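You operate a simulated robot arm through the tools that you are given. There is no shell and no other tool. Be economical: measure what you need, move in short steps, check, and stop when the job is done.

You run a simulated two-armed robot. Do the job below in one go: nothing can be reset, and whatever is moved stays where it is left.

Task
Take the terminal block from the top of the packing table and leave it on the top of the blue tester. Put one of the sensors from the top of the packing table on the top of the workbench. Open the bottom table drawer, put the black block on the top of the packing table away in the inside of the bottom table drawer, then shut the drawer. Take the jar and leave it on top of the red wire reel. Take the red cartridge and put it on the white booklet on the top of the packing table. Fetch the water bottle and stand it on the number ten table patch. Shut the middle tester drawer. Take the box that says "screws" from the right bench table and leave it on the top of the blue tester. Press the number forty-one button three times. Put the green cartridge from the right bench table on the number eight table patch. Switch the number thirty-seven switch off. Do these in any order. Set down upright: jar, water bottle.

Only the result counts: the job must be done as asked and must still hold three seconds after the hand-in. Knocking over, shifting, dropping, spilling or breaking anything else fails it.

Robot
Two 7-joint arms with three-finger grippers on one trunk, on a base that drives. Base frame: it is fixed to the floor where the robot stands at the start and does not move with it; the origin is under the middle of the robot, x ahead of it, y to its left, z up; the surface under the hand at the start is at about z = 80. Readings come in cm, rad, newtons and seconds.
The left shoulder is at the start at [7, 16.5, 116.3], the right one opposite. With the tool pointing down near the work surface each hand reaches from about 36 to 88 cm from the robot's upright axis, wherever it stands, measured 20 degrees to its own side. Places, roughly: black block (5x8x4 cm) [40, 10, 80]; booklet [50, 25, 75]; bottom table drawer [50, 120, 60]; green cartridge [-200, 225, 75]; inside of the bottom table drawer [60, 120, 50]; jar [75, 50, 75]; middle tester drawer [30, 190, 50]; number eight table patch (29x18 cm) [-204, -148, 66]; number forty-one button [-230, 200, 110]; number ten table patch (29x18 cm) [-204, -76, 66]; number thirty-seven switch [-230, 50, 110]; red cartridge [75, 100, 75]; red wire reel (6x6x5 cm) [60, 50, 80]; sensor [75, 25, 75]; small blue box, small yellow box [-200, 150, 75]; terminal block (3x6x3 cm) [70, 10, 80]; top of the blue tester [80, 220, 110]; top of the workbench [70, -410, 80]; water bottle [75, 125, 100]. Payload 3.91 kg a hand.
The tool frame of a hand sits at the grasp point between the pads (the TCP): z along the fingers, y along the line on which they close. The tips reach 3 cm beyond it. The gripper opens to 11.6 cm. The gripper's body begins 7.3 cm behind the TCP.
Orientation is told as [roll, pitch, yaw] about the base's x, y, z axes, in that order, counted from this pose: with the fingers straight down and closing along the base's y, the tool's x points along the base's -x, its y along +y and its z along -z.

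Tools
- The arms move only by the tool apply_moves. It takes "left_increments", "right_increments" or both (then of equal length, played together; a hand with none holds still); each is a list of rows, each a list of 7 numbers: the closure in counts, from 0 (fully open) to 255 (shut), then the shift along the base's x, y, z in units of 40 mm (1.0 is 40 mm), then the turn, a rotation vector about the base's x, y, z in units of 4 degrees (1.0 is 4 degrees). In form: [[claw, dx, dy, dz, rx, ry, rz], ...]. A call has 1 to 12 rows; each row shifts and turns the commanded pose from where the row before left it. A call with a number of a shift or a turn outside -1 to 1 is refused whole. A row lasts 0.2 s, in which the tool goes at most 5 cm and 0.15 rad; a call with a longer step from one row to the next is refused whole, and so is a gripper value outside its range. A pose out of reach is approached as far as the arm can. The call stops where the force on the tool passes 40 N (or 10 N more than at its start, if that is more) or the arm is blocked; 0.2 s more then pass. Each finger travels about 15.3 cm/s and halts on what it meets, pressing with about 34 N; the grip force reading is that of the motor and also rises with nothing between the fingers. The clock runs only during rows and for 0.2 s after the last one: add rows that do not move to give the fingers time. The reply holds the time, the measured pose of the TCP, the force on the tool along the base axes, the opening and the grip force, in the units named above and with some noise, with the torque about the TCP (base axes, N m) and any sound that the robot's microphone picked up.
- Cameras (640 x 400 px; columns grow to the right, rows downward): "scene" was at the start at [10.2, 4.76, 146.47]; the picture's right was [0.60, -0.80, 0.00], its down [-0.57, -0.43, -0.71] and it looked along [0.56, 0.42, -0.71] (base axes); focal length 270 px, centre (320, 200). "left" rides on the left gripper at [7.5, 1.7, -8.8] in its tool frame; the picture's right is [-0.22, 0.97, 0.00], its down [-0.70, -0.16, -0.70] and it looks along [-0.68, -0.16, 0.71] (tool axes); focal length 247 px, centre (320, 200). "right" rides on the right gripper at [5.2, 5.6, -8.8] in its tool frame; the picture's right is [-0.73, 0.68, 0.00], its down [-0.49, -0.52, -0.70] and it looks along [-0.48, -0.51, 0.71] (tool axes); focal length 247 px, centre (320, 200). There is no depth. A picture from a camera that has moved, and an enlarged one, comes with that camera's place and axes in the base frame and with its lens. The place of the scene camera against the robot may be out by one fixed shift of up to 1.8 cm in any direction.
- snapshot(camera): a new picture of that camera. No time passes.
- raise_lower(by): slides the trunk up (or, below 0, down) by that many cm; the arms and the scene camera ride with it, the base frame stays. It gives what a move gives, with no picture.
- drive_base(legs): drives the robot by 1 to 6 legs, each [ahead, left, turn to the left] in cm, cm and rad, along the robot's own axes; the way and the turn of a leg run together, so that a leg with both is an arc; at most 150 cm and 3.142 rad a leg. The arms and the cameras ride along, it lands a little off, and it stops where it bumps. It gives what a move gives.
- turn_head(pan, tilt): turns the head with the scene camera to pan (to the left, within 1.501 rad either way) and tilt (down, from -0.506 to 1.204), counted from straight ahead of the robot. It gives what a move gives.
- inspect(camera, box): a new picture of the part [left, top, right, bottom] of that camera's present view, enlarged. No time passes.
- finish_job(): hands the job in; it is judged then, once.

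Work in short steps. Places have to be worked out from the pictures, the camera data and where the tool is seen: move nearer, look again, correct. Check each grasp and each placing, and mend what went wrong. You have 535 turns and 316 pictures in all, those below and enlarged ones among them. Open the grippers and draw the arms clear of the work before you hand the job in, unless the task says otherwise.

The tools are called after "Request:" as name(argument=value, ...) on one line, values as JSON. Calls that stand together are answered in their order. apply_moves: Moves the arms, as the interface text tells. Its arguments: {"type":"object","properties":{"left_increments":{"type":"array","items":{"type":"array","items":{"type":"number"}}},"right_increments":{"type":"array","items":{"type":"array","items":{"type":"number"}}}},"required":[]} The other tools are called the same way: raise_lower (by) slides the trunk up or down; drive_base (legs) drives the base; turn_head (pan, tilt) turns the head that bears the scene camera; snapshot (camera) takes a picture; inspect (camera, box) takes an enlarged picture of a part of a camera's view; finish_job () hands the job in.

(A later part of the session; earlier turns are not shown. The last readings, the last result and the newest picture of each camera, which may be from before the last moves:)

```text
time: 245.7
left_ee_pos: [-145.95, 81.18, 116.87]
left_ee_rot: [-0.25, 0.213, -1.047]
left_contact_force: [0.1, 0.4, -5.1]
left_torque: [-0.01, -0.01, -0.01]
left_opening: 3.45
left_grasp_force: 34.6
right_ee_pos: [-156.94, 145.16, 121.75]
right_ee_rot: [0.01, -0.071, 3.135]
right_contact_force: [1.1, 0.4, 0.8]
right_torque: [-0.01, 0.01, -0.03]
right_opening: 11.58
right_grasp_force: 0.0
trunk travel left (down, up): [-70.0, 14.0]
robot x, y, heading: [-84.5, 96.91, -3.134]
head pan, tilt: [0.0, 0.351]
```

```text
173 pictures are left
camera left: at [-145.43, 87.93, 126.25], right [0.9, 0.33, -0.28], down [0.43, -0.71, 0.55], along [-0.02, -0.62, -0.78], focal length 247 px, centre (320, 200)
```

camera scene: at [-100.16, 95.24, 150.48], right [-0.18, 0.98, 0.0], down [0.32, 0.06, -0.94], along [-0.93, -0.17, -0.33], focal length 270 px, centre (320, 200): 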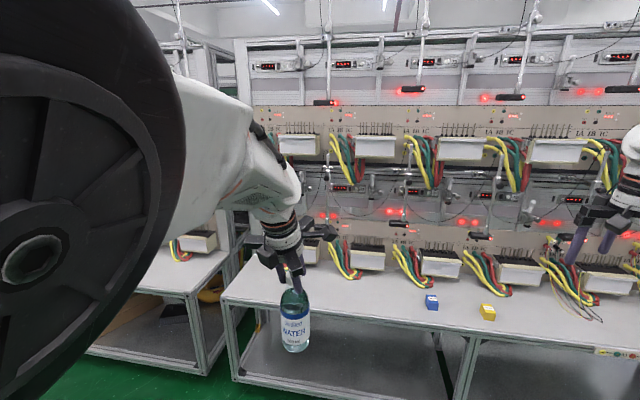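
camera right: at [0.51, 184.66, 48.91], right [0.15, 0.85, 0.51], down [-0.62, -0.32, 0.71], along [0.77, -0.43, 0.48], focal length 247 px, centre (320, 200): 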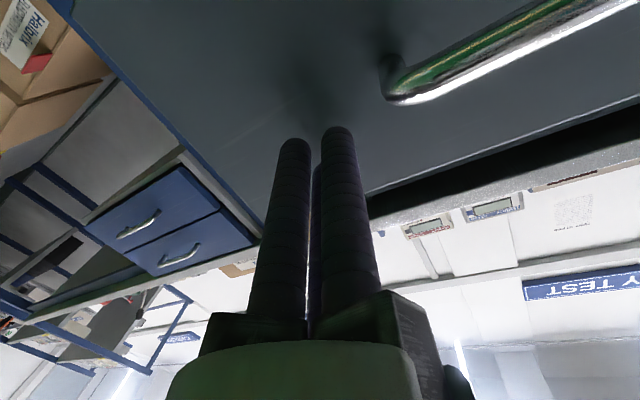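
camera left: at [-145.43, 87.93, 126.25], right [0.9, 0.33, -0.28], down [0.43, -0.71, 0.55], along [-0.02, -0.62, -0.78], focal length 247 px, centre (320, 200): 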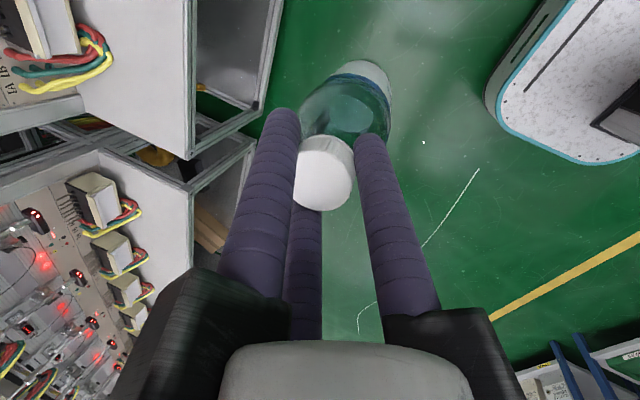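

The bottle holds well. Benches run along x≈-195 to -240. Drive along to patch 10 (robot's left is −y now).

Request:
drive_base(legs=[[0, 150, 0]])

Request:
turn_head(pan=0.1, tilt=0.55)

Request:
snapshot(camera="scene")

```text
time: 253.1
left_ee_pos: [-146.27, -67.96, 116.63]
left_ee_rot: [-0.247, 0.215, -1.056]
left_contact_force: [-0.2, -0.4, -4.8]
left_torque: [-0.01, -0.04, 0.01]
left_opening: 3.49
left_grasp_force: 34.1
right_ee_pos: [-156.57, -3.75, 121.67]
right_ee_rot: [0.01, -0.069, 3.125]
right_contact_force: [-0.1, -0.1, -0.8]
right_torque: [-0.01, 0.0, 0.01]
right_opening: 11.61
right_grasp_force: 0.1
trunk travel left (down, up): [-70.0, 14.0]
robot x, y, heading: [-84.48, -52.95, 3.136]
head pan, tilt: [0.0, 0.351]
```

```text
time: 253.9
left_ee_pos: [-146.17, -67.93, 116.49]
left_ee_rot: [-0.239, 0.211, -1.055]
left_contact_force: [0.5, 0.4, -5.7]
left_torque: [-0.01, -0.04, 0.02]
left_opening: 3.49
left_grasp_force: 34.5
right_ee_pos: [-156.64, -3.84, 121.77]
right_ee_rot: [0.01, -0.069, 3.125]
right_contact_force: [0.1, 0.1, 0.8]
right_torque: [0.03, -0.02, 0.0]
right_opening: 11.59
right_grasp_force: 0.2
trunk travel left (down, up): [-70.0, 14.0]
robot x, y, heading: [-84.82, -52.35, 3.141]
head pan, tilt: [0.099, 0.55]
```

```text
172 pictures are left
camera scene: at [-100.27, -54.05, 149.93], right [-0.14, 0.99, 0.0], down [0.38, 0.05, -0.92], along [-0.91, -0.13, -0.38], focal length 270 px, centre (320, 200)
```

scene: 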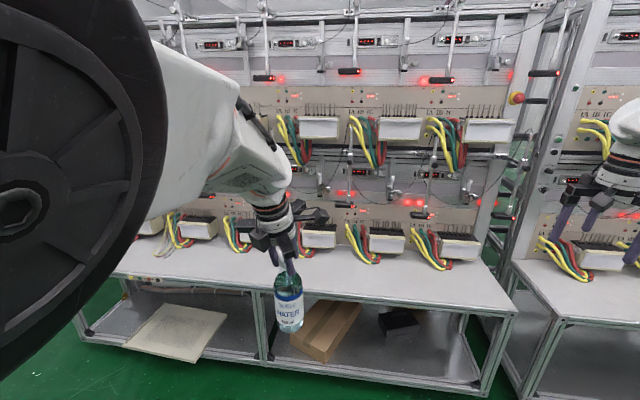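

Request:
inspect(camera="scene", box=[100, 170, 320, 320])

Request:
inspect(camera="scene", box=[300, 170, 520, 320])

```text
2.67 times, centred on (210, 245) of scene
camera zoom: at [-100.27, -54.05, 149.93], right [-0.14, 0.99, 0.0], down [0.38, 0.05, -0.92], along [-0.91, -0.13, -0.38], focal length 719 px, centre (613, 80)
```

zoom: 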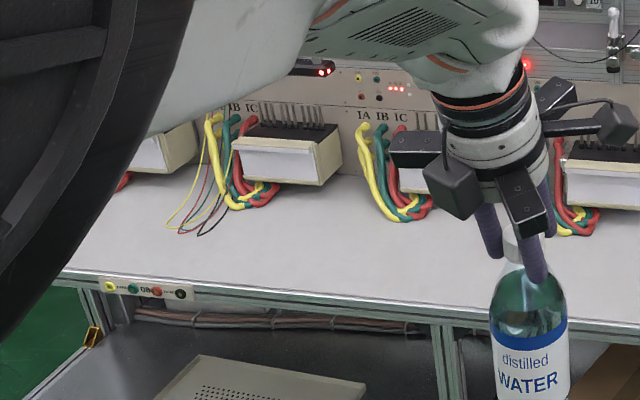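

```text
2.67 times, centred on (410, 245) of scene
camera zoom: at [-100.27, -54.05, 149.93], right [-0.14, 0.99, 0.0], down [0.38, 0.05, -0.92], along [-0.91, -0.13, -0.38], focal length 719 px, centre (80, 80)
```

zoom: 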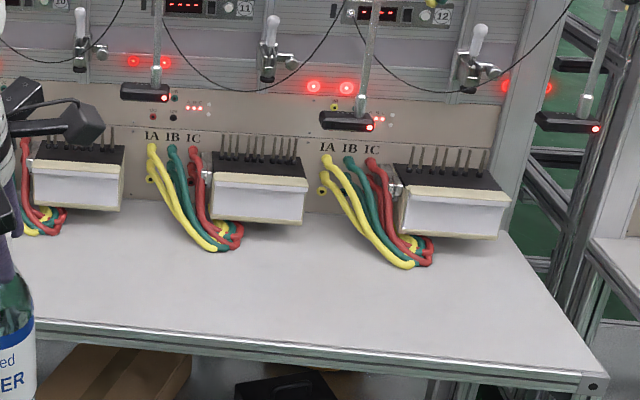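

Stations are numbered on the panel (11 and 12 visible), spacing 36 cm, so patch 10 lies on the table before station 10, centred [-204,-76]. Approach 42 cm and adjust.

Request:
drive_base(legs=[[42, 6, 0]])

Request:
turn_head(pan=0.35, tilt=0.6)

Request:
snapshot(camera="scene")

Request:
snapshot(camera="left")

```text
time: 256.5
left_ee_pos: [-188.34, -73.58, 116.4]
left_ee_rot: [-0.241, 0.208, -1.059]
left_contact_force: [-0.6, 0.1, -5.3]
left_torque: [0.01, -0.07, -0.01]
left_opening: 3.48
left_grasp_force: 34.2
right_ee_pos: [-198.72, -9.47, 121.89]
right_ee_rot: [0.009, -0.071, 3.123]
right_contact_force: [0.3, 0.6, 0.8]
right_torque: [0.0, 0.01, 0.02]
right_opening: 11.58
right_grasp_force: 0.0
trunk travel left (down, up): [-70.0, 14.0]
robot x, y, heading: [-126.67, -58.29, 3.135]
head pan, tilt: [0.099, 0.55]
```

```text
time: 257.2
left_ee_pos: [-188.39, -73.62, 116.37]
left_ee_rot: [-0.242, 0.209, -1.056]
left_contact_force: [-0.6, -0.4, -5.7]
left_torque: [-0.03, -0.04, -0.02]
left_opening: 3.51
left_grasp_force: 34.1
right_ee_pos: [-198.6, -9.54, 121.67]
right_ee_rot: [0.011, -0.07, 3.123]
right_contact_force: [-0.5, 0.3, -0.7]
right_torque: [-0.04, -0.02, -0.01]
right_opening: 11.62
right_grasp_force: 0.0
trunk travel left (down, up): [-70.0, 14.0]
robot x, y, heading: [-126.5, -58.37, 3.134]
head pan, tilt: [0.351, 0.6]
```

```text
169 pictures are left
camera scene: at [-141.56, -61.46, 148.06], right [-0.34, 0.94, 0.0], down [0.53, 0.19, -0.83], along [-0.78, -0.28, -0.56], focal length 270 px, centre (320, 200)
```

scene: 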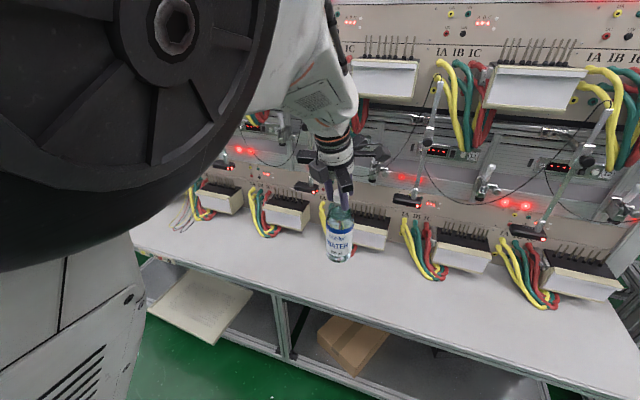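

```text
168 pictures are left
camera left: at [-187.82, -66.8, 125.75], right [0.91, 0.32, -0.27], down [0.42, -0.72, 0.56], along [-0.02, -0.62, -0.78], focal length 247 px, centre (320, 200)
```

left: 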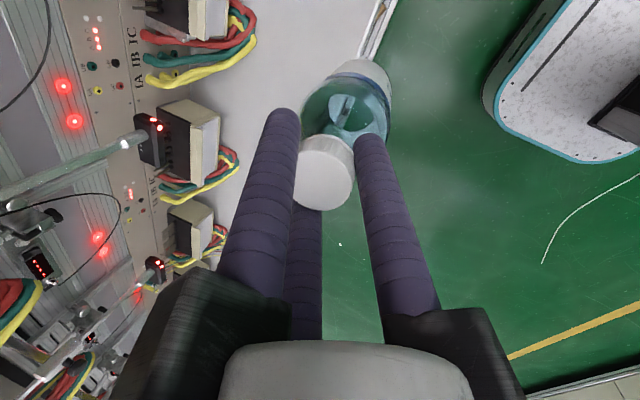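

Table edge at x≈-192.7, station boxes start near -219. Target the bottle at [-202,-76]; move in and lower most of the way.

Request:
apply_moves(left_increments=[[255, -0.6, -0.1, 0, 0, 0, 0], [255, -0.6, -0.1, -0.2, 0, 0, 0], [255, -0.6, -0.1, -0.5, 0, 0, 0], [255, -0.6, -0.1, -0.6, 0, 0, 0], [255, -0.6, -0.1, -0.6, 0, 0, 0], [255, -0.4, -0.1, -0.6, 0, 0, 0], [255, 0, 0, -0.7, 0, 0, 0], [255, 0, 0, -0.7, 0, 0, 0], [255, 0, 0, -0.7, 0, 0, 0], [255, 0, 0, -0.7, 0, 0, 0], [255, 0, 0, -0.6, 0, 0, 0], [255, 0, 0, 0, 0, 0, 0]])

Request:
snapshot(camera="left")

Request:
snapshot(camera="scene")

```text
time: 259.8
left_ee_pos: [-201.99, -76.04, 92.72]
left_ee_rot: [-0.241, 0.209, -1.059]
left_contact_force: [-0.3, -0.9, -4.8]
left_torque: [-0.02, -0.05, 0.01]
left_opening: 3.48
left_grasp_force: 34.2
right_ee_pos: [-198.57, -9.52, 121.75]
right_ee_rot: [0.011, -0.071, 3.122]
right_contact_force: [-0.5, 0.0, 0.4]
right_torque: [0.0, -0.01, 0.01]
right_opening: 11.6
right_grasp_force: 0.2
trunk travel left (down, up): [-70.0, 14.0]
robot x, y, heading: [-126.69, -58.52, 3.136]
head pan, tilt: [0.351, 0.6]
```

```text
167 pictures are left
camera left: at [-201.39, -69.2, 102.14], right [0.91, 0.32, -0.27], down [0.42, -0.72, 0.56], along [-0.02, -0.62, -0.78], focal length 247 px, centre (320, 200)
```

left: 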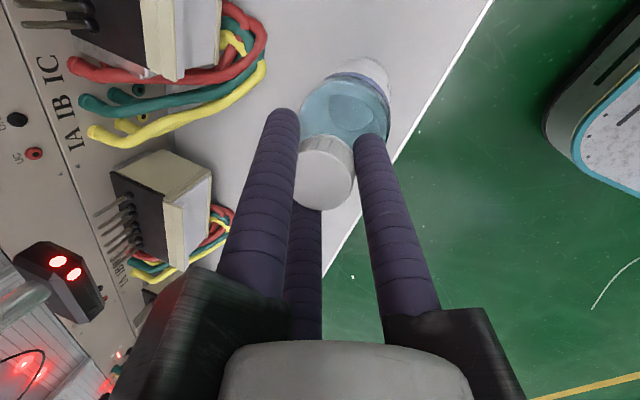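

```text
166 pictures are left
camera scene: at [-141.43, -61.47, 148.05], right [-0.34, 0.94, 0.0], down [0.53, 0.19, -0.82], along [-0.78, -0.28, -0.57], focal length 270 px, centre (320, 200)
```

scene: 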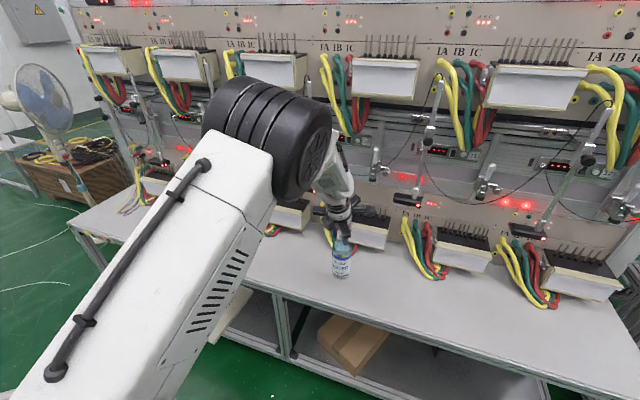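

Request:
inspect(camera="scene", box=[300, 120, 500, 290])

```text
2.35 times, centred on (400, 205) of scene
camera zoom: at [-141.43, -61.47, 148.05], right [-0.34, 0.94, 0.0], down [0.53, 0.19, -0.82], along [-0.78, -0.28, -0.57], focal length 634 px, centre (132, 188)
```

zoom: 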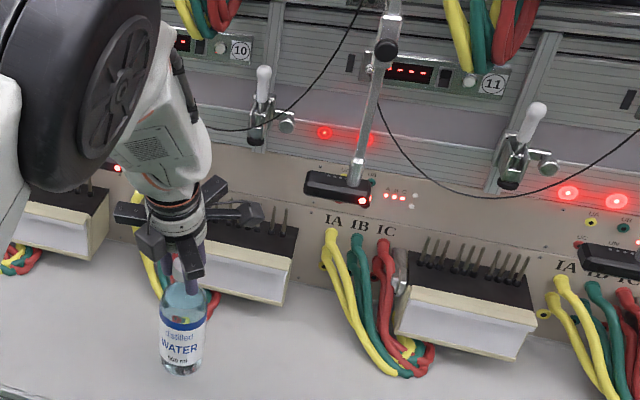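

Bottle is right in front of station "10". Lower to contact.

Request:
apply_moves(left_increments=[[255, 0, 0, -0.5, 0, 0, 0], [255, 0, 0, -0.5, 0, 0, 0], [255, 0, 0, -0.3, 0, 0, 0], [255, 0, 0, -0.15, 0, 0, 0], [255, 0, 0, -0.08, 0, 0, 0], [255, 0, 0, -0.08, 0, 0, 0], [255, 0, 0, -0.08, 0, 0, 0], [255, 0, 0, -0.08, 0, 0, 0], [255, 0, 0, -0.08, 0, 0, 0], [255, 0, 0, 0, 0, 0, 0]])

Request:
snapshot(camera="left")

```text
time: 262.0
left_ee_pos: [-202.01, -75.93, 86.05]
left_ee_rot: [-0.254, 0.214, -1.06]
left_contact_force: [-5.8, 0.4, 35.2]
left_torque: [-0.07, 0.19, -0.01]
left_opening: 3.5
left_grasp_force: 34.0
right_ee_pos: [-198.05, -9.27, 122.04]
right_ee_rot: [0.009, -0.072, 3.122]
right_contact_force: [-0.6, 0.2, -0.2]
right_torque: [0.03, 0.0, 0.0]
right_opening: 11.62
right_grasp_force: 0.1
trunk travel left (down, up): [-70.0, 14.0]
robot x, y, heading: [-126.68, -58.48, 3.136]
head pan, tilt: [0.351, 0.6]
```

```text
164 pictures are left
camera left: at [-201.3, -69.16, 95.44], right [0.9, 0.32, -0.29], down [0.43, -0.72, 0.55], along [-0.03, -0.62, -0.78], focal length 247 px, centre (320, 200)
```

left: 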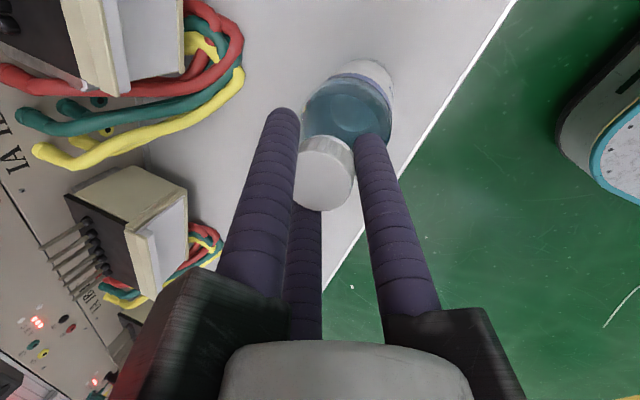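

Contact. Ease up 2 mm, open slowly.

Request:
apply_moves(left_increments=[[255, 0, 0, 0.06, 0, 0, 0], [255, 0, 0, 0.03, 0, 0, 0], [175, 0, 0, 0, 0, 0, 0], [170, 0, 0, 0, 0, 0, 0], [160, 0, 0, 0, 0, 0, 0], [140, 0, 0, 0, 0, 0, 0], [110, 0, 0, 0, 0, 0, 0], [75, 0, 0, 0, 0, 0, 0], [75, 0, 0, 0, 0, 0, 0]])

Request:
snapshot(camera="left")

Request:
inspect(camera="scene", box=[280, 180, 400, 300])

```text
time: 264.0
left_ee_pos: [-201.81, -75.87, 85.59]
left_ee_rot: [-0.241, 0.21, -1.057]
left_contact_force: [0.4, 0.1, -0.5]
left_torque: [0.0, 0.02, 0.01]
left_opening: 8.19
left_grasp_force: 0.0
right_ee_pos: [-198.56, -9.36, 121.7]
right_ee_rot: [0.01, -0.069, 3.122]
right_contact_force: [-0.3, 0.2, 0.2]
right_torque: [0.01, -0.01, -0.01]
right_opening: 11.59
right_grasp_force: 0.0
trunk travel left (down, up): [-70.0, 14.0]
robot x, y, heading: [-126.47, -58.31, 3.137]
head pan, tilt: [0.351, 0.6]
```

```text
163 pictures are left
camera left: at [-201.36, -69.22, 95.11], right [0.91, 0.32, -0.27], down [0.42, -0.72, 0.56], along [-0.02, -0.62, -0.78], focal length 247 px, centre (320, 200)
```

left: 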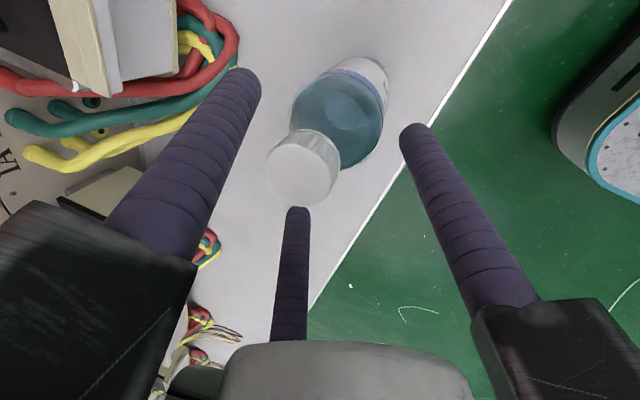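

```text
3.33 times, centred on (340, 240) of scene
camera zoom: at [-141.41, -61.46, 148.05], right [-0.34, 0.94, 0.0], down [0.53, 0.19, -0.82], along [-0.78, -0.28, -0.57], focal length 899 px, centre (253, 67)
```

zoom: 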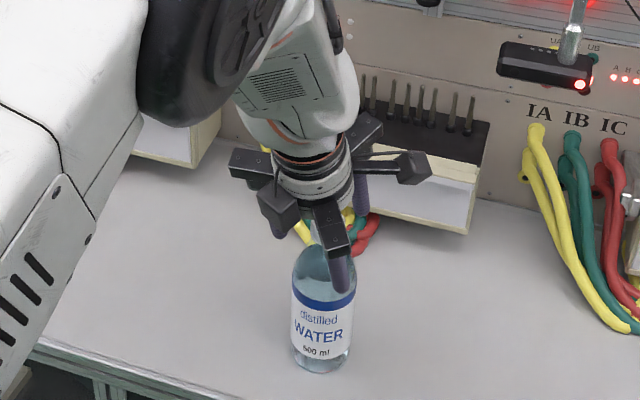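

Bottle stands. Withdraw straight up, then see.

Request:
apply_moves(left_increments=[[60, 0, 0, 0.4, 0, 0, 0], [60, 0, 0, 0.6, 0, 0, 0], [60, 0, 0, 0.8, 0, 0, 0], [60, 0, 0, 0.9, 0, 0, 0], [60, 0.5, 0, 0.9, 0, 0, 0], [60, 0.9, 0, 0.9, 0, 0, 0], [60, 0.9, 0, 0.9, 0, 0, 0], [60, 0.9, 0, 0.9, 0, 0, 0], [60, 0, 0, 0, 0, 0, 0]])

Request:
inspect(camera="scene", box=[280, 180, 400, 300])

```text
refused: row 6 steps farther than a row can; nothing moved
```

```text
3.33 times, centred on (340, 240) of scene
camera zoom: at [-141.41, -61.46, 148.05], right [-0.34, 0.94, 0.0], down [0.53, 0.19, -0.82], along [-0.78, -0.28, -0.57], focal length 899 px, centre (253, 67)
```

zoom: 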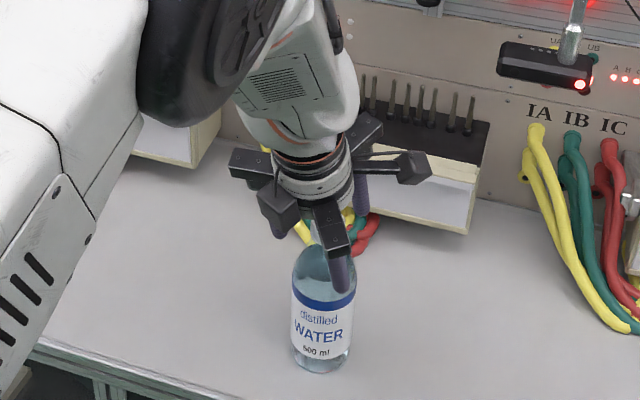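

Request:
apply_moves(left_increments=[[60, 0, 0, 0.4, 0, 0, 0], [60, 0, 0, 0.6, 0, 0, 0], [60, 0, 0, 0.8, 0, 0, 0], [60, 0, 0, 0.9, 0, 0, 0], [60, 0.3, 0, 0.8, 0, 0, 0], [60, 0.6, 0, 0.8, 0, 0, 0], [60, 0.7, 0, 0.8, 0, 0, 0], [60, 0.7, 0, 0.8, 0, 0, 0], [60, 0, 0, 0, 0, 0, 0]])

Request:
snapshot(camera="scene")

```text
time: 266.0
left_ee_pos: [-192.83, -75.96, 109.26]
left_ee_rot: [-0.238, 0.209, -1.058]
left_contact_force: [-0.1, 0.4, -1.0]
left_torque: [0.0, 0.01, -0.02]
left_opening: 8.86
left_grasp_force: 0.1
right_ee_pos: [-198.63, -9.48, 121.7]
right_ee_rot: [0.01, -0.069, 3.123]
right_contact_force: [-0.8, -0.1, -0.3]
right_torque: [-0.01, -0.02, -0.05]
right_opening: 11.6
right_grasp_force: 0.0
trunk travel left (down, up): [-70.0, 14.0]
robot x, y, heading: [-126.63, -58.39, 3.133]
head pan, tilt: [0.351, 0.6]
```

```text
160 pictures are left
camera scene: at [-141.55, -61.48, 148.03], right [-0.34, 0.94, 0.0], down [0.53, 0.19, -0.82], along [-0.78, -0.28, -0.57], focal length 270 px, centre (320, 200)
```

scene: 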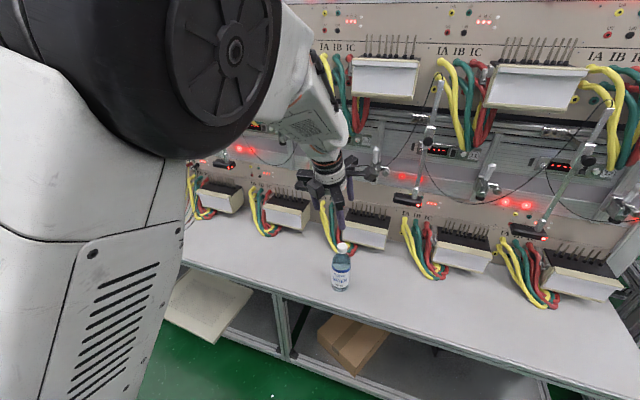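

Bottle placed. Now back off and go look for switch 37 near y≈50.

Request:
drive_base(legs=[[-35, 0, 0], [0, -115, 0]])

Request:
turn_head(pan=0.0, tilt=0.2)

Request:
snapshot(camera="scene")

```text
time: 273.8
left_ee_pos: [-156.35, 39.69, 109.32]
left_ee_rot: [-0.242, 0.21, -1.064]
left_contact_force: [0.2, 0.4, -1.3]
left_torque: [0.02, 0.01, 0.0]
left_opening: 8.85
left_grasp_force: 0.0
right_ee_pos: [-161.83, 106.17, 121.77]
right_ee_rot: [0.01, -0.069, 3.118]
right_contact_force: [-1.3, -0.4, 0.4]
right_torque: [-0.02, 0.05, -0.01]
right_opening: 11.61
right_grasp_force: 0.1
trunk travel left (down, up): [-70.0, 14.0]
robot x, y, heading: [-90.19, 56.76, 3.125]
head pan, tilt: [0.351, 0.6]
```

```text
time: 274.7
left_ee_pos: [-156.45, 39.63, 109.38]
left_ee_rot: [-0.241, 0.209, -1.064]
left_contact_force: [-0.4, 0.4, 0.3]
left_torque: [-0.01, 0.02, -0.01]
left_opening: 8.88
left_grasp_force: 0.1
right_ee_pos: [-161.86, 106.19, 121.72]
right_ee_rot: [0.011, -0.068, 3.118]
right_contact_force: [0.3, 0.2, 0.4]
right_torque: [-0.01, 0.02, -0.03]
right_opening: 11.62
right_grasp_force: 0.0
trunk travel left (down, up): [-70.0, 14.0]
robot x, y, heading: [-90.31, 56.81, 3.129]
head pan, tilt: [0.0, 0.201]
```

```text
159 pictures are left
camera scene: at [-106.03, 56.92, 151.72], right [0.01, 1.0, 0.0], down [0.2, 0.0, -0.98], along [-0.98, 0.01, -0.2], focal length 270 px, centre (320, 200)
```

scene: 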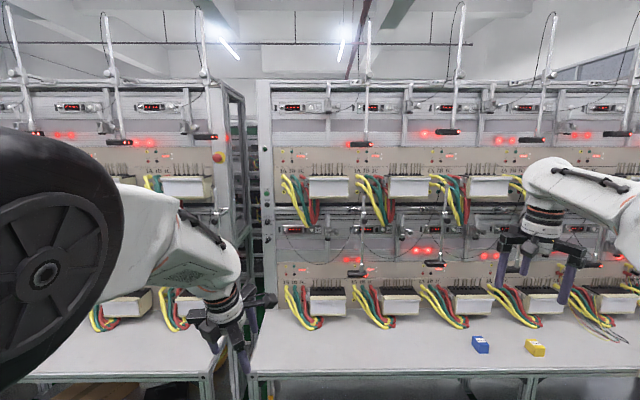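

Request:
inspect(camera="scene", box=[250, 80, 410, 180])

Request:
inspect(camera="scene", box=[250, 170, 410, 270])

Request:
inspect(camera="scene", box=[250, 250, 410, 350])

```text
4.00 times, centred on (330, 130) of scene
camera zoom: at [-106.03, 56.92, 151.72], right [0.01, 1.0, 0.0], down [0.2, 0.0, -0.98], along [-0.98, 0.01, -0.2], focal length 1078 px, centre (280, 480)
```

zoom: 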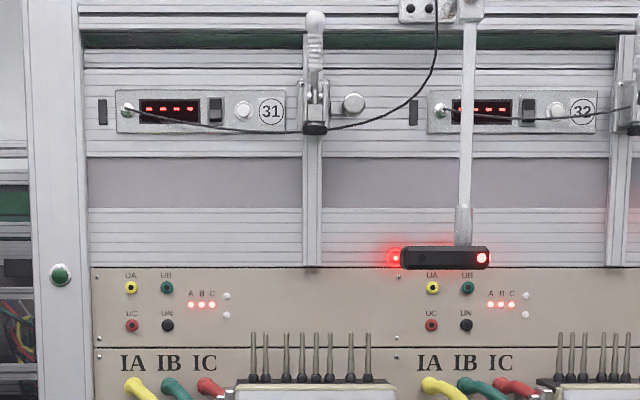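

```text
4.00 times, centred on (330, 220) of scene
camera zoom: at [-106.03, 56.92, 151.72], right [0.01, 1.0, 0.0], down [0.2, 0.0, -0.98], along [-0.98, 0.01, -0.2], focal length 1078 px, centre (280, 120)
```

zoom: 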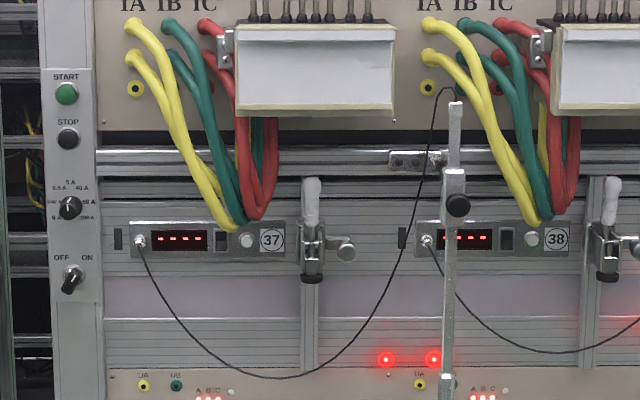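

```text
4.00 times, centred on (330, 300) of scene
camera zoom: at [-106.03, 56.92, 151.72], right [0.01, 1.0, 0.0], down [0.2, 0.0, -0.98], along [-0.98, 0.01, -0.2], focal length 1078 px, centre (280, -200)
```

zoom: 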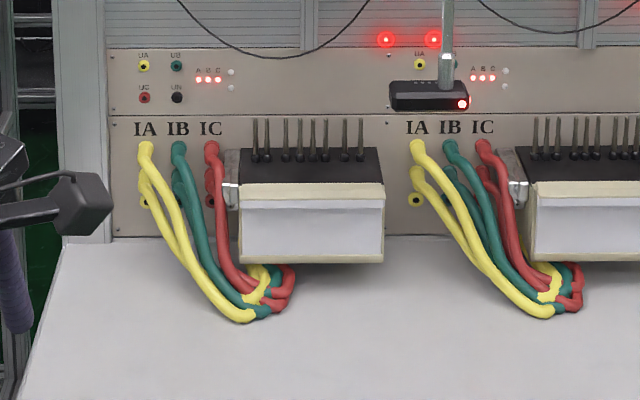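

Switch 37 is a small black rocker on the unit labelled 37, at about [-230,51,111.5], with a white button 3 cm beside it and cables just above. I need a closed-finger poke, pointing forward and slightly up. First a closer view of the rocker state.

Request:
inspect(camera="scene", box=[276, 220, 326, 246])

Request:
inspect(camera="scene", box=[355, 220, 405, 246])

```text
12.80 times, centred on (301, 233) of scene
camera zoom: at [-106.03, 56.92, 151.72], right [0.01, 1.0, 0.0], down [0.2, 0.0, -0.98], along [-0.98, 0.01, -0.2], focal length 3451 px, centre (563, -222)
```

zoom: 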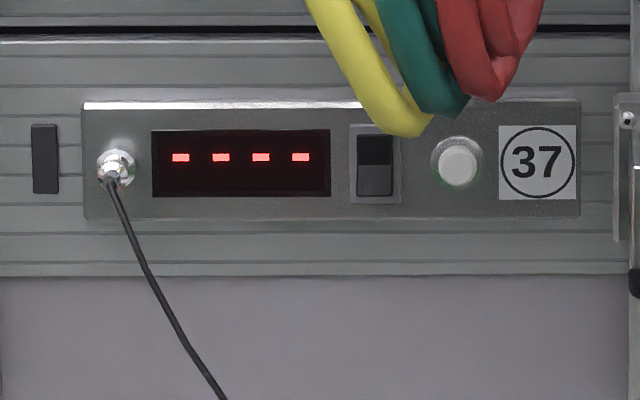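

```text
12.80 times, centred on (380, 233) of scene
camera zoom: at [-106.03, 56.92, 151.72], right [0.01, 1.0, 0.0], down [0.2, 0.0, -0.98], along [-0.98, 0.01, -0.2], focal length 3451 px, centre (-448, -222)
```

zoom: 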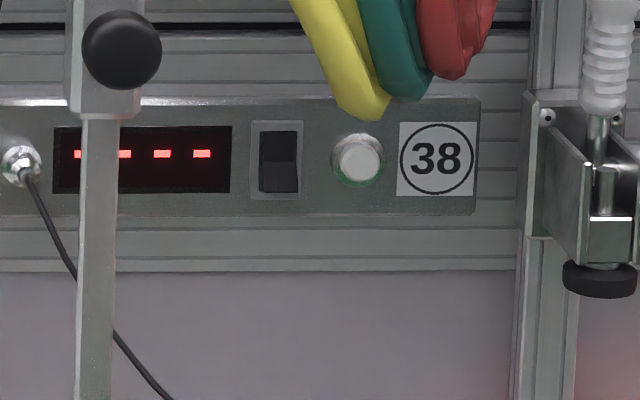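

Rocker 37: lower half stands out, so pressing the lower half should switch it off. Now pitch the right hand forward (robot faces −x) while retracting the left.

Request:
apply_moves(left_increments=[[60, 0.5, 0, 0.2, 0, 0, 0], [60, 0.5, 0, 0.2, 0, 0, 0], [60, 0.5, 0, 0.2, 0, 0, 0], [60, 0.5, 0, 0.2, 0, 0, 0], [60, 0.4, 0, 0, 0, 0, 0], [60, 0.4, 0, 0, 0, 0, 0], [60, 0, 0, 0, 0, 0, 0], [60, 0, 0, 0, 0, 0, 0], [60, 0, 0, 0, 0, 0, 0], [60, 0, 0, 0, 0, 0, 0], [60, 0, 0, 0, 0, 0, 0], [60, 0, 0, 0, 0, 0, 0]], right_increments=[[255, 0, 0, 0, 0, 1, 0], [255, 0, 0, 0, 0, 1, 0], [255, 0, 0, 0, 0, 1, 0], [255, 0, 0, 0, 0, 1, 0], [255, 0, 0, 0, 0, 1, 0], [255, 0, 0, 0, 0, 1, 0], [255, 0, 0, 0, 0, 1, 0], [255, 0, 0, 0, 0, 1, 0], [255, 0, 0, 0, 0, 1, 0], [255, 0, 0, 0, 0, 1, 0], [255, 0, 0, 0, 0, 1, 0], [255, 0, 0, 0, 0, 1, 0]])

Request:
apply_moves(right_increments=[[255, 0, 0, 0, 0, 1, 0], [255, 0, 0, 0, 0, 1, 0], [255, 0, 0, 0, 0, 1, 0], [255, 0, 0, 0, 0, 1, 0], [255, 0, 0, 0, 0, 1, 0], [255, 0, 0, 0, 0, 1, 0], [255, 0, 0, 0, 0, 1, 0], [255, 0, 0, 0, 0, 1, 0], [255, 0, 0, 0, 0, 1, 0], [255, 0, 0, 0, 0, 0.5, 0], [255, 0, 0, 0, 0, 0, 0]])

```text
time: 277.3
left_ee_pos: [-147.63, 38.74, 110.41]
left_ee_rot: [-0.19, 0.245, -1.043]
left_contact_force: [0.1, 0.7, 0.0]
left_torque: [-0.05, 0.01, 0.03]
left_opening: 8.87
left_grasp_force: 0.0
left hand out of reach, approached as far as the arm can: row 5, 6
right_ee_pos: [-161.78, 106.18, 121.68]
right_ee_rot: [0.04, -0.909, 3.101]
right_contact_force: [-0.1, -0.8, -0.5]
right_torque: [-0.03, -0.03, 0.02]
right_opening: 0.91
right_grasp_force: 33.4
trunk travel left (down, up): [-70.0, 14.0]
robot x, y, heading: [-90.4, 56.91, 3.132]
head pan, tilt: [0.0, 0.201]
```

```text
time: 279.7
left_ee_pos: [-147.74, 38.63, 110.52]
left_ee_rot: [-0.194, 0.249, -1.043]
left_contact_force: [0.0, 0.7, 0.6]
left_torque: [0.03, -0.03, 0.01]
left_opening: 8.9
left_grasp_force: 0.0
right_ee_pos: [-161.63, 104.65, 121.52]
right_ee_rot: [0.159, -1.262, 3.062]
right_contact_force: [0.0, -1.2, -0.5]
right_torque: [0.01, 0.02, -0.04]
right_opening: 0.91
right_grasp_force: 34.7
right hand out of reach, approached as far as the arm can: row 3, 4, 5, 6, 7, 8
trunk travel left (down, up): [-70.0, 14.0]
robot x, y, heading: [-90.24, 56.79, 3.127]
head pan, tilt: [0.0, 0.201]
```

Request:
raise_lower(by=-30)

Request:
apply_moves(left_increments=[[60, 0, 0, 0.6, 0, 0, 0], [60, 0, 0, 0.6, 0, 0, 0], [60, 0, 0, 0.6, 0, 0, 0], [60, 0, 0, 0.6, 0, 0, 0], [60, 0, 0, 0, 0, 0, 0], [60, 0, 0, 0, 0, 0, 0], [60, 0, 0, 0, 0, 0, 0], [60, 0, 0, 0, 0, 0, 0], [60, 0, 0, 0, 0, 0, 0], [60, 0, 0, 0, 0, 0, 0], [60, 0, 0, 0, 0, 0, 0], [60, 0, 0, 0, 0, 0, 0]], right_increments=[[255, 0, 0, 0.8, 0, 0, 0], [255, 0, 0, 0.8, 0, 0, 0], [255, 0, 0, 0.8, 0, 0, 0], [255, 0, 0, 0.8, 0, 0, 0], [255, 0, 0, 0.8, 0, 1, 0], [255, 0, 0, 0, 0, 1, 0], [255, 0, 0, 0, 0, 1, 0], [255, 0, 0, 0, 0, 1, 0], [255, 0, 0, 0, 0, 1, 0], [255, 0, 0, 0, 0, 1, 0], [255, 0, 0, 0, 0, 1, 0], [255, 0, 0, 0, 0, 0, 0]])

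Request:
snapshot(camera="right")

```text
time: 282.7
left_ee_pos: [-147.77, 38.66, 80.88]
left_ee_rot: [-0.197, 0.246, -1.043]
left_contact_force: [-1.0, 0.4, 0.7]
left_torque: [-0.02, 0.04, 0.03]
left_opening: 8.86
left_grasp_force: 0.0
right_ee_pos: [-161.6, 104.63, 91.45]
right_ee_rot: [0.162, -1.264, 3.061]
right_contact_force: [0.3, -0.6, 0.5]
right_torque: [0.01, 0.0, -0.04]
right_opening: 0.91
right_grasp_force: 34.0
trunk travel left (down, up): [-40.0, 44.0]
robot x, y, heading: [-90.34, 56.56, 3.129]
head pan, tilt: [0.0, 0.201]
```

```text
time: 285.3
left_ee_pos: [-150.61, 37.37, 90.19]
left_ee_rot: [-0.21, 0.253, -1.048]
left_contact_force: [-0.4, -0.3, -0.2]
left_torque: [0.02, 0.0, 0.02]
left_opening: 8.88
left_grasp_force: 0.1
left hand out of reach, approached as far as the arm can: row 1, 2, 3, 4
right_ee_pos: [-161.66, 104.65, 107.38]
right_ee_rot: [3.097, -1.387, 0.13]
right_contact_force: [-0.3, -0.6, 0.8]
right_torque: [0.0, 0.02, 0.03]
right_opening: 0.93
right_grasp_force: 33.8
trunk travel left (down, up): [-40.0, 44.0]
robot x, y, heading: [-90.81, 56.83, 3.128]
head pan, tilt: [0.0, 0.201]
```

```text
153 pictures are left
camera right: at [-153.48, 99.54, 100.86], right [0.19, -0.66, 0.73], down [0.73, 0.59, 0.35], along [-0.66, 0.46, 0.6], focal length 247 px, centre (320, 200)
```

right: 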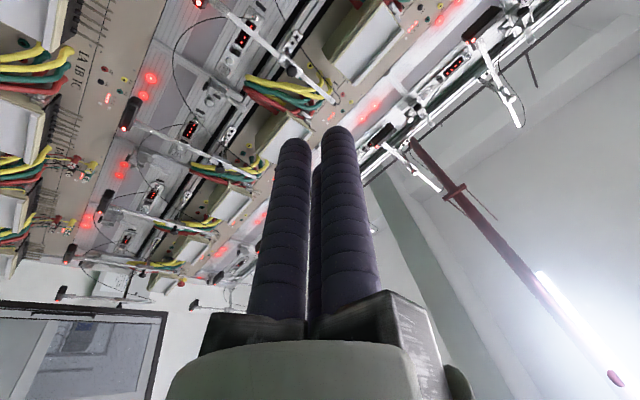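

The right hand now points at the racks, 10° up. Roll so that a single finger is lowest (it will lead) and pitch up a bit more.

Request:
apply_moves(right_increments=[[255, 0, 0, 0, -1, 0, 0], [255, 0, 0, 0, -1, 0, 0], [255, 0, 0, 0, -1, 0, 0], [255, 0, 0, 0, -1, 0, 0], [255, 0, 0, 0, -1, 0, 0], [255, 0, 0, 0, -1, 0, 0], [255, 0, 0, 0, -1, 0, 0], [255, 0, 0, 0, -0.5, 0.5, 0], [255, 0, 0, 0, 0, 1, 0], [255, 0, 0, 0, 0, 1, 0], [255, 0, 0, 0, 0, 1, 0], [255, 0, 0, 0, 0, 0, 0]])

Request:
snapshot(camera="right")

```text
time: 287.9
left_ee_pos: [-150.45, 37.38, 90.27]
left_ee_rot: [-0.208, 0.253, -1.048]
left_contact_force: [-0.3, 1.0, -0.2]
left_torque: [0.0, 0.02, 0.0]
left_opening: 8.88
left_grasp_force: 0.1
right_ee_pos: [-161.58, 104.61, 107.52]
right_ee_rot: [2.315, -0.879, 0.932]
right_contact_force: [-0.1, 0.1, -0.1]
right_torque: [0.0, 0.0, 0.03]
right_opening: 0.92
right_grasp_force: 33.9
trunk travel left (down, up): [-40.0, 44.0]
robot x, y, heading: [-89.89, 56.98, 3.122]
head pan, tilt: [0.0, 0.201]
```

```text
152 pictures are left
camera right: at [-154.51, 96.83, 102.41], right [0.42, -0.21, 0.88], down [0.71, 0.69, -0.17], along [-0.57, 0.7, 0.44], focal length 247 px, centre (320, 200)
```

right: 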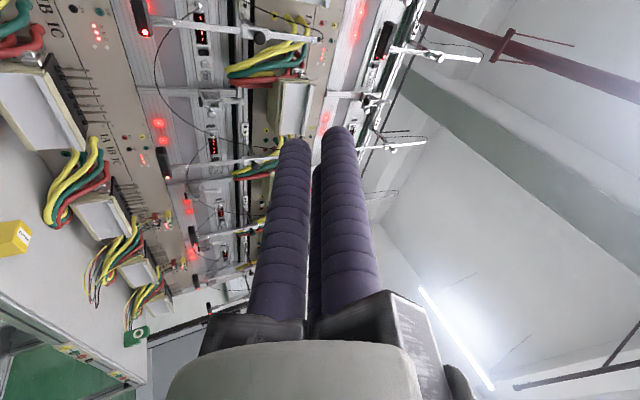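

Geometry is good: the lowest finger leads by ~1 cm. Move the left hand out to the side for clearance, then drive toward switch 37.

Request:
apply_moves(left_increments=[[60, 0, -0.8, 0, 0, 0, 0], [60, 0, -0.8, 0, 0, 0, 0], [60, 0.2, -0.8, 0, 0, 0, 0], [60, 0.4, -0.8, 0, 0, 0, 0], [60, 0.5, -0.8, 0, 0, 0, 0], [60, 0.5, -0.8, 0, 0, 0, 0], [60, 0.6, -0.8, 0, 0, 0, 0], [60, 0.6, -0.8, 0, 0, 0, 0], [60, 0.6, -0.8, 0, 0, 0, 0], [60, 0.6, -0.8, 0, 0, 0, 0], [60, 0.6, 0, 0, 0, 0, 0], [60, 0, 0, 0, 0, 0, 0]])

Request:
drive_base(legs=[[0, 53.5, 0], [42, 0, 0]])

Request:
turn_head(pan=-0.55, tilt=0.05)

Request:
snapshot(camera="scene")

Request:
snapshot(camera="right")

```text
time: 290.5
left_ee_pos: [-132.03, 6.09, 89.85]
left_ee_rot: [-0.238, 0.209, -1.064]
left_contact_force: [-0.3, -0.4, -0.6]
left_torque: [0.02, -0.05, 0.0]
left_opening: 8.87
left_grasp_force: 0.1
right_ee_pos: [-161.72, 104.56, 107.54]
right_ee_rot: [2.313, -0.88, 0.933]
right_contact_force: [-0.4, 0.0, -0.2]
right_torque: [-0.02, 0.02, -0.05]
right_opening: 0.91
right_grasp_force: 34.3
trunk travel left (down, up): [-40.0, 44.0]
robot x, y, heading: [-90.28, 57.23, 3.125]
head pan, tilt: [0.0, 0.201]
```

```text
time: 295.8
left_ee_pos: [-174.37, -47.76, 90.01]
left_ee_rot: [-0.239, 0.211, -1.059]
left_contact_force: [0.8, -0.5, 0.5]
left_torque: [-0.02, -0.01, 0.0]
left_opening: 8.88
left_grasp_force: 0.1
right_ee_pos: [-204.51, 50.46, 107.37]
right_ee_rot: [2.312, -0.878, 0.94]
right_contact_force: [-0.8, -0.2, 0.0]
right_torque: [0.01, 0.02, 0.0]
right_opening: 0.88
right_grasp_force: 33.7
trunk travel left (down, up): [-40.0, 44.0]
robot x, y, heading: [-132.72, 2.87, 3.133]
head pan, tilt: [0.0, 0.201]
```

```text
time: 296.8
left_ee_pos: [-174.31, -47.89, 89.96]
left_ee_rot: [-0.241, 0.21, -1.056]
left_contact_force: [0.1, -0.7, -0.5]
left_torque: [-0.02, -0.04, 0.0]
left_opening: 8.88
left_grasp_force: 0.0
right_ee_pos: [-204.51, 50.45, 107.37]
right_ee_rot: [2.315, -0.88, 0.939]
right_contact_force: [0.0, -0.3, 0.5]
right_torque: [-0.01, -0.02, -0.01]
right_opening: 0.9
right_grasp_force: 33.9
trunk travel left (down, up): [-40.0, 44.0]
robot x, y, heading: [-133.07, 3.09, 3.137]
head pan, tilt: [-0.55, 0.051]
```

```text
151 pictures are left
camera scene: at [-146.94, 7.88, 123.11], right [0.53, 0.85, 0.0], down [0.04, -0.03, -1.0], along [-0.85, 0.53, -0.05], focal length 270 px, centre (320, 200)
```

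scene: 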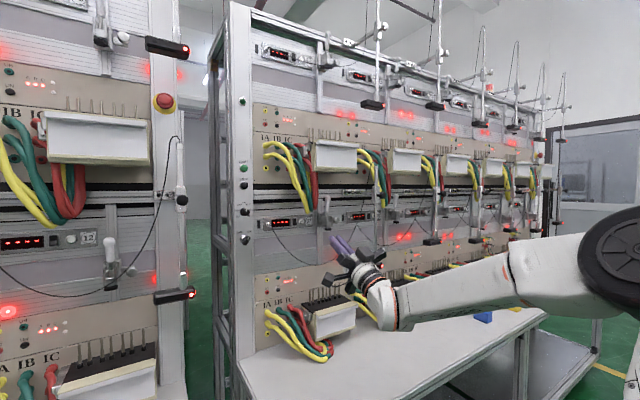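

```text
150 pictures are left
camera right: at [-197.24, 42.79, 102.37], right [0.42, -0.21, 0.88], down [0.7, 0.69, -0.17], along [-0.57, 0.69, 0.43], focal length 247 px, centre (320, 200)
```

right: 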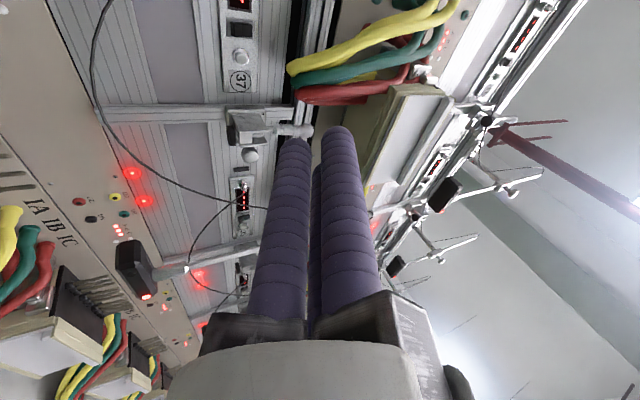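

From the hand camera: rocker centre ≈[-230.5,50.6,109.7]; cables hang clear above. Raise the hand 1.5 cm and drive forward 15 cm, then look again.

Request:
apply_moves(right_increments=[[255, 0, 0.02, 0.37, 0, 0, 0], [255, 0, 0, 0, 0, 0, 0]])

Request:
drive_base(legs=[[15, 0, 0]])

Request:
snapshot(camera="right")

Request:
inspect(camera="scene", box=[230, 180, 420, 320])

```text
time: 297.4
left_ee_pos: [-174.42, -47.85, 90.04]
left_ee_rot: [-0.242, 0.212, -1.059]
left_contact_force: [1.2, -0.6, -0.8]
left_torque: [-0.02, 0.0, 0.03]
left_opening: 8.85
left_grasp_force: 0.0
right_ee_pos: [-204.43, 50.52, 108.79]
right_ee_rot: [2.311, -0.88, 0.94]
right_contact_force: [-0.2, 0.3, -0.7]
right_torque: [0.02, 0.01, 0.05]
right_opening: 0.94
right_grasp_force: 34.3
trunk travel left (down, up): [-40.0, 44.0]
robot x, y, heading: [-132.49, 2.92, 3.134]
head pan, tilt: [-0.55, 0.051]
```

```text
time: 298.7
left_ee_pos: [-189.11, -47.78, 89.9]
left_ee_rot: [-0.24, 0.209, -1.058]
left_contact_force: [0.0, 0.0, 1.2]
left_torque: [-0.03, -0.05, -0.02]
left_opening: 8.88
left_grasp_force: 0.1
right_ee_pos: [-219.38, 50.52, 108.81]
right_ee_rot: [2.312, -0.879, 0.943]
right_contact_force: [-0.7, -0.9, -0.4]
right_torque: [0.0, 0.02, 0.03]
right_opening: 0.92
right_grasp_force: 34.0
trunk travel left (down, up): [-40.0, 44.0]
robot x, y, heading: [-147.78, 3.13, 3.135]
head pan, tilt: [-0.55, 0.051]
```

```text
149 pictures are left
camera right: at [-212.27, 42.86, 103.76], right [0.42, -0.21, 0.88], down [0.7, 0.69, -0.17], along [-0.57, 0.69, 0.43], focal length 247 px, centre (320, 200)
```

right: 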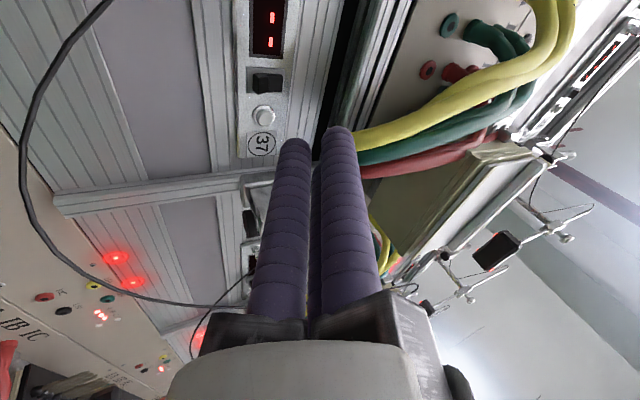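

```text
2.86 times, centred on (325, 250) of scene
camera zoom: at [-161.88, 7.97, 123.1], right [0.53, 0.85, 0.0], down [0.04, -0.03, -1.0], along [-0.85, 0.53, -0.05], focal length 770 px, centre (306, 57)
```

zoom: 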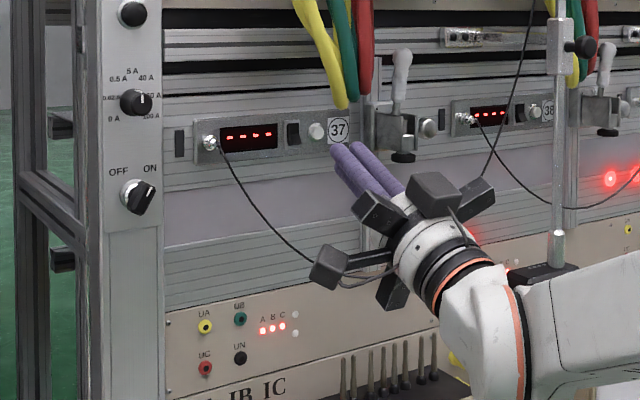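

Triangulated rocker: [-232,51.0,110.0]. Nudge to y=51, z=109.2 and advance 6 cm; then small arm steps.

Request:
apply_moves(right_increments=[[255, 0, 0.12, 0.1, 0, 0, 0], [255, 0, 0, 0, 0, 0, 0]])

Request:
drive_base(legs=[[6, 0, 0]])

Request:
snapshot(camera="right")

Request:
inspect(camera="scene", box=[230, 180, 420, 320])

```text
time: 299.3
left_ee_pos: [-189.11, -47.74, 90.02]
left_ee_rot: [-0.238, 0.209, -1.058]
left_contact_force: [0.3, 0.1, -0.2]
left_torque: [0.0, -0.01, 0.01]
left_opening: 8.88
left_grasp_force: 0.1
right_ee_pos: [-219.43, 51.07, 109.13]
right_ee_rot: [2.312, -0.88, 0.942]
right_contact_force: [0.5, 0.2, 0.9]
right_torque: [0.01, -0.02, 0.0]
right_opening: 0.89
right_grasp_force: 33.8
trunk travel left (down, up): [-40.0, 44.0]
robot x, y, heading: [-147.62, 3.65, 3.134]
head pan, tilt: [-0.55, 0.051]
```

```text
time: 300.3
left_ee_pos: [-195.01, -47.86, 90.0]
left_ee_rot: [-0.237, 0.211, -1.058]
left_contact_force: [-0.7, -0.6, -0.7]
left_torque: [-0.02, -0.05, 0.01]
left_opening: 8.87
left_grasp_force: 0.0
right_ee_pos: [-225.44, 51.05, 109.18]
right_ee_rot: [2.312, -0.882, 0.945]
right_contact_force: [0.3, -0.1, -0.8]
right_torque: [-0.01, 0.07, 0.02]
right_opening: 0.9
right_grasp_force: 34.7
trunk travel left (down, up): [-40.0, 44.0]
robot x, y, heading: [-153.63, 3.32, 3.136]
head pan, tilt: [-0.55, 0.051]
```

```text
147 pictures are left
camera right: at [-218.21, 43.33, 104.12], right [0.42, -0.21, 0.88], down [0.7, 0.69, -0.17], along [-0.58, 0.69, 0.43], focal length 247 px, centre (320, 200)
```

right: 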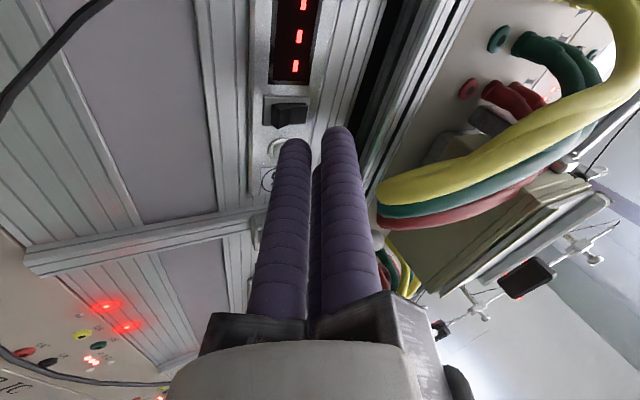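

```text
2.86 times, centred on (325, 250) of scene
camera zoom: at [-167.81, 8.0, 123.09], right [0.53, 0.85, 0.0], down [0.04, -0.03, -1.0], along [-0.85, 0.53, -0.05], focal length 770 px, centre (306, 57)
```

zoom: 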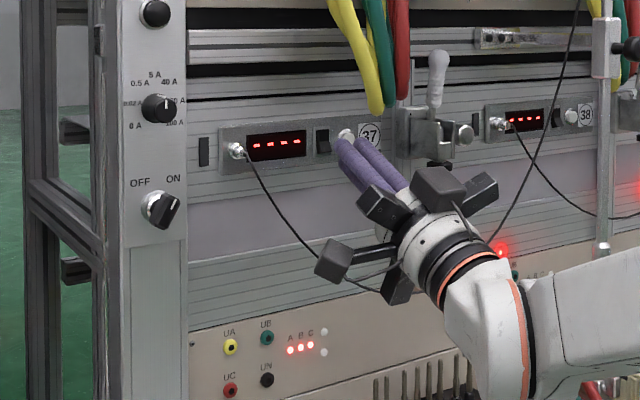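

Projected landing is ~0.8 cm below rocker centre (good) and ~0.4 too far in +y. Correct and press in small steps with the arm.

Request:
apply_moves(right_increments=[[255, 0, -0.1, 0, 0, 0, 0], [255, -0.3, 0, 0, 0, 0, 0], [255, -0.15, 0, 0, 0, 0, 0], [255, -0.1, 0, 0, 0, 0, 0], [255, -0.1, 0, 0, 0, 0, 0], [255, 0, 0, 0, 0, 0, 0]])

Request:
snapshot(camera="right")

```text
time: 301.7
left_ee_pos: [-194.95, -47.83, 90.01]
left_ee_rot: [-0.24, 0.209, -1.056]
left_contact_force: [-0.1, -0.2, -0.9]
left_torque: [0.0, 0.01, 0.01]
left_opening: 8.87
left_grasp_force: 0.1
right_ee_pos: [-227.92, 50.67, 109.27]
right_ee_rot: [2.311, -0.879, 0.944]
right_contact_force: [-0.5, -0.6, -0.7]
right_torque: [0.01, 0.02, -0.02]
right_opening: 0.93
right_grasp_force: 34.4
trunk travel left (down, up): [-40.0, 44.0]
robot x, y, heading: [-153.8, 3.32, 3.137]
head pan, tilt: [-0.55, 0.051]
```

```text
145 pictures are left
camera right: at [-220.66, 42.97, 104.23], right [0.42, -0.21, 0.88], down [0.7, 0.69, -0.17], along [-0.57, 0.69, 0.43], focal length 247 px, centre (320, 200)
```

right: 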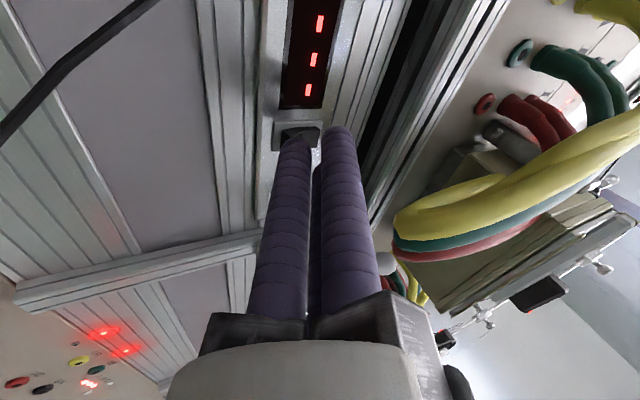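

Request:
apply_moves(right_increments=[[255, -0.05, 0, 0, 0, 0, 0], [255, -0.05, 0, 0, 0, 0, 0], [255, -0.05, 0, 0, 0, 0, 0], [255, -0.05, 0, 0, 0, 0, 0], [255, -0.05, 0, 0, 0, 0, 0], [255, -0.05, 0, 0, 0, 0, 0], [255, -0.05, 0, 0, 0, 0, 0], [255, -0.05, 0, 0, 0, 0, 0]])

Request:
snapshot(camera="right")

```text
time: 303.5
left_ee_pos: [-194.7, -47.79, 89.95]
left_ee_rot: [-0.244, 0.212, -1.058]
left_contact_force: [-0.3, 1.0, -0.2]
left_torque: [-0.04, 0.01, -0.03]
left_opening: 8.83
left_grasp_force: 0.1
right_ee_pos: [-229.14, 50.64, 109.27]
right_ee_rot: [2.314, -0.881, 0.94]
right_contact_force: [25.5, -5.1, -8.4]
right_torque: [0.01, -0.29, 0.16]
right_opening: 0.89
right_grasp_force: 34.0
trunk travel left (down, up): [-40.0, 44.0]
robot x, y, heading: [-153.55, 3.52, 3.137]
head pan, tilt: [-0.55, 0.051]
```

```text
144 pictures are left
camera right: at [-221.92, 42.93, 104.26], right [0.42, -0.21, 0.88], down [0.7, 0.69, -0.17], along [-0.57, 0.69, 0.43], focal length 247 px, centre (320, 200)
```

right: 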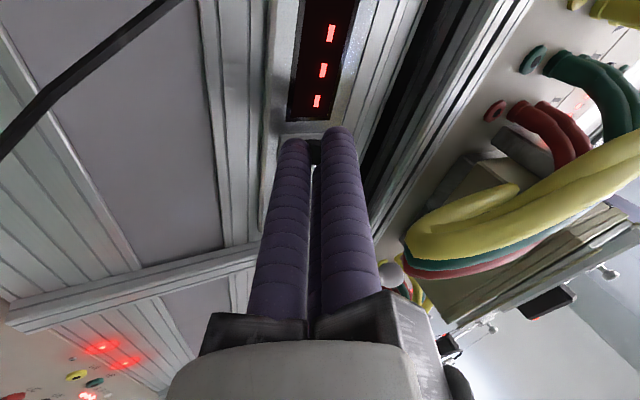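

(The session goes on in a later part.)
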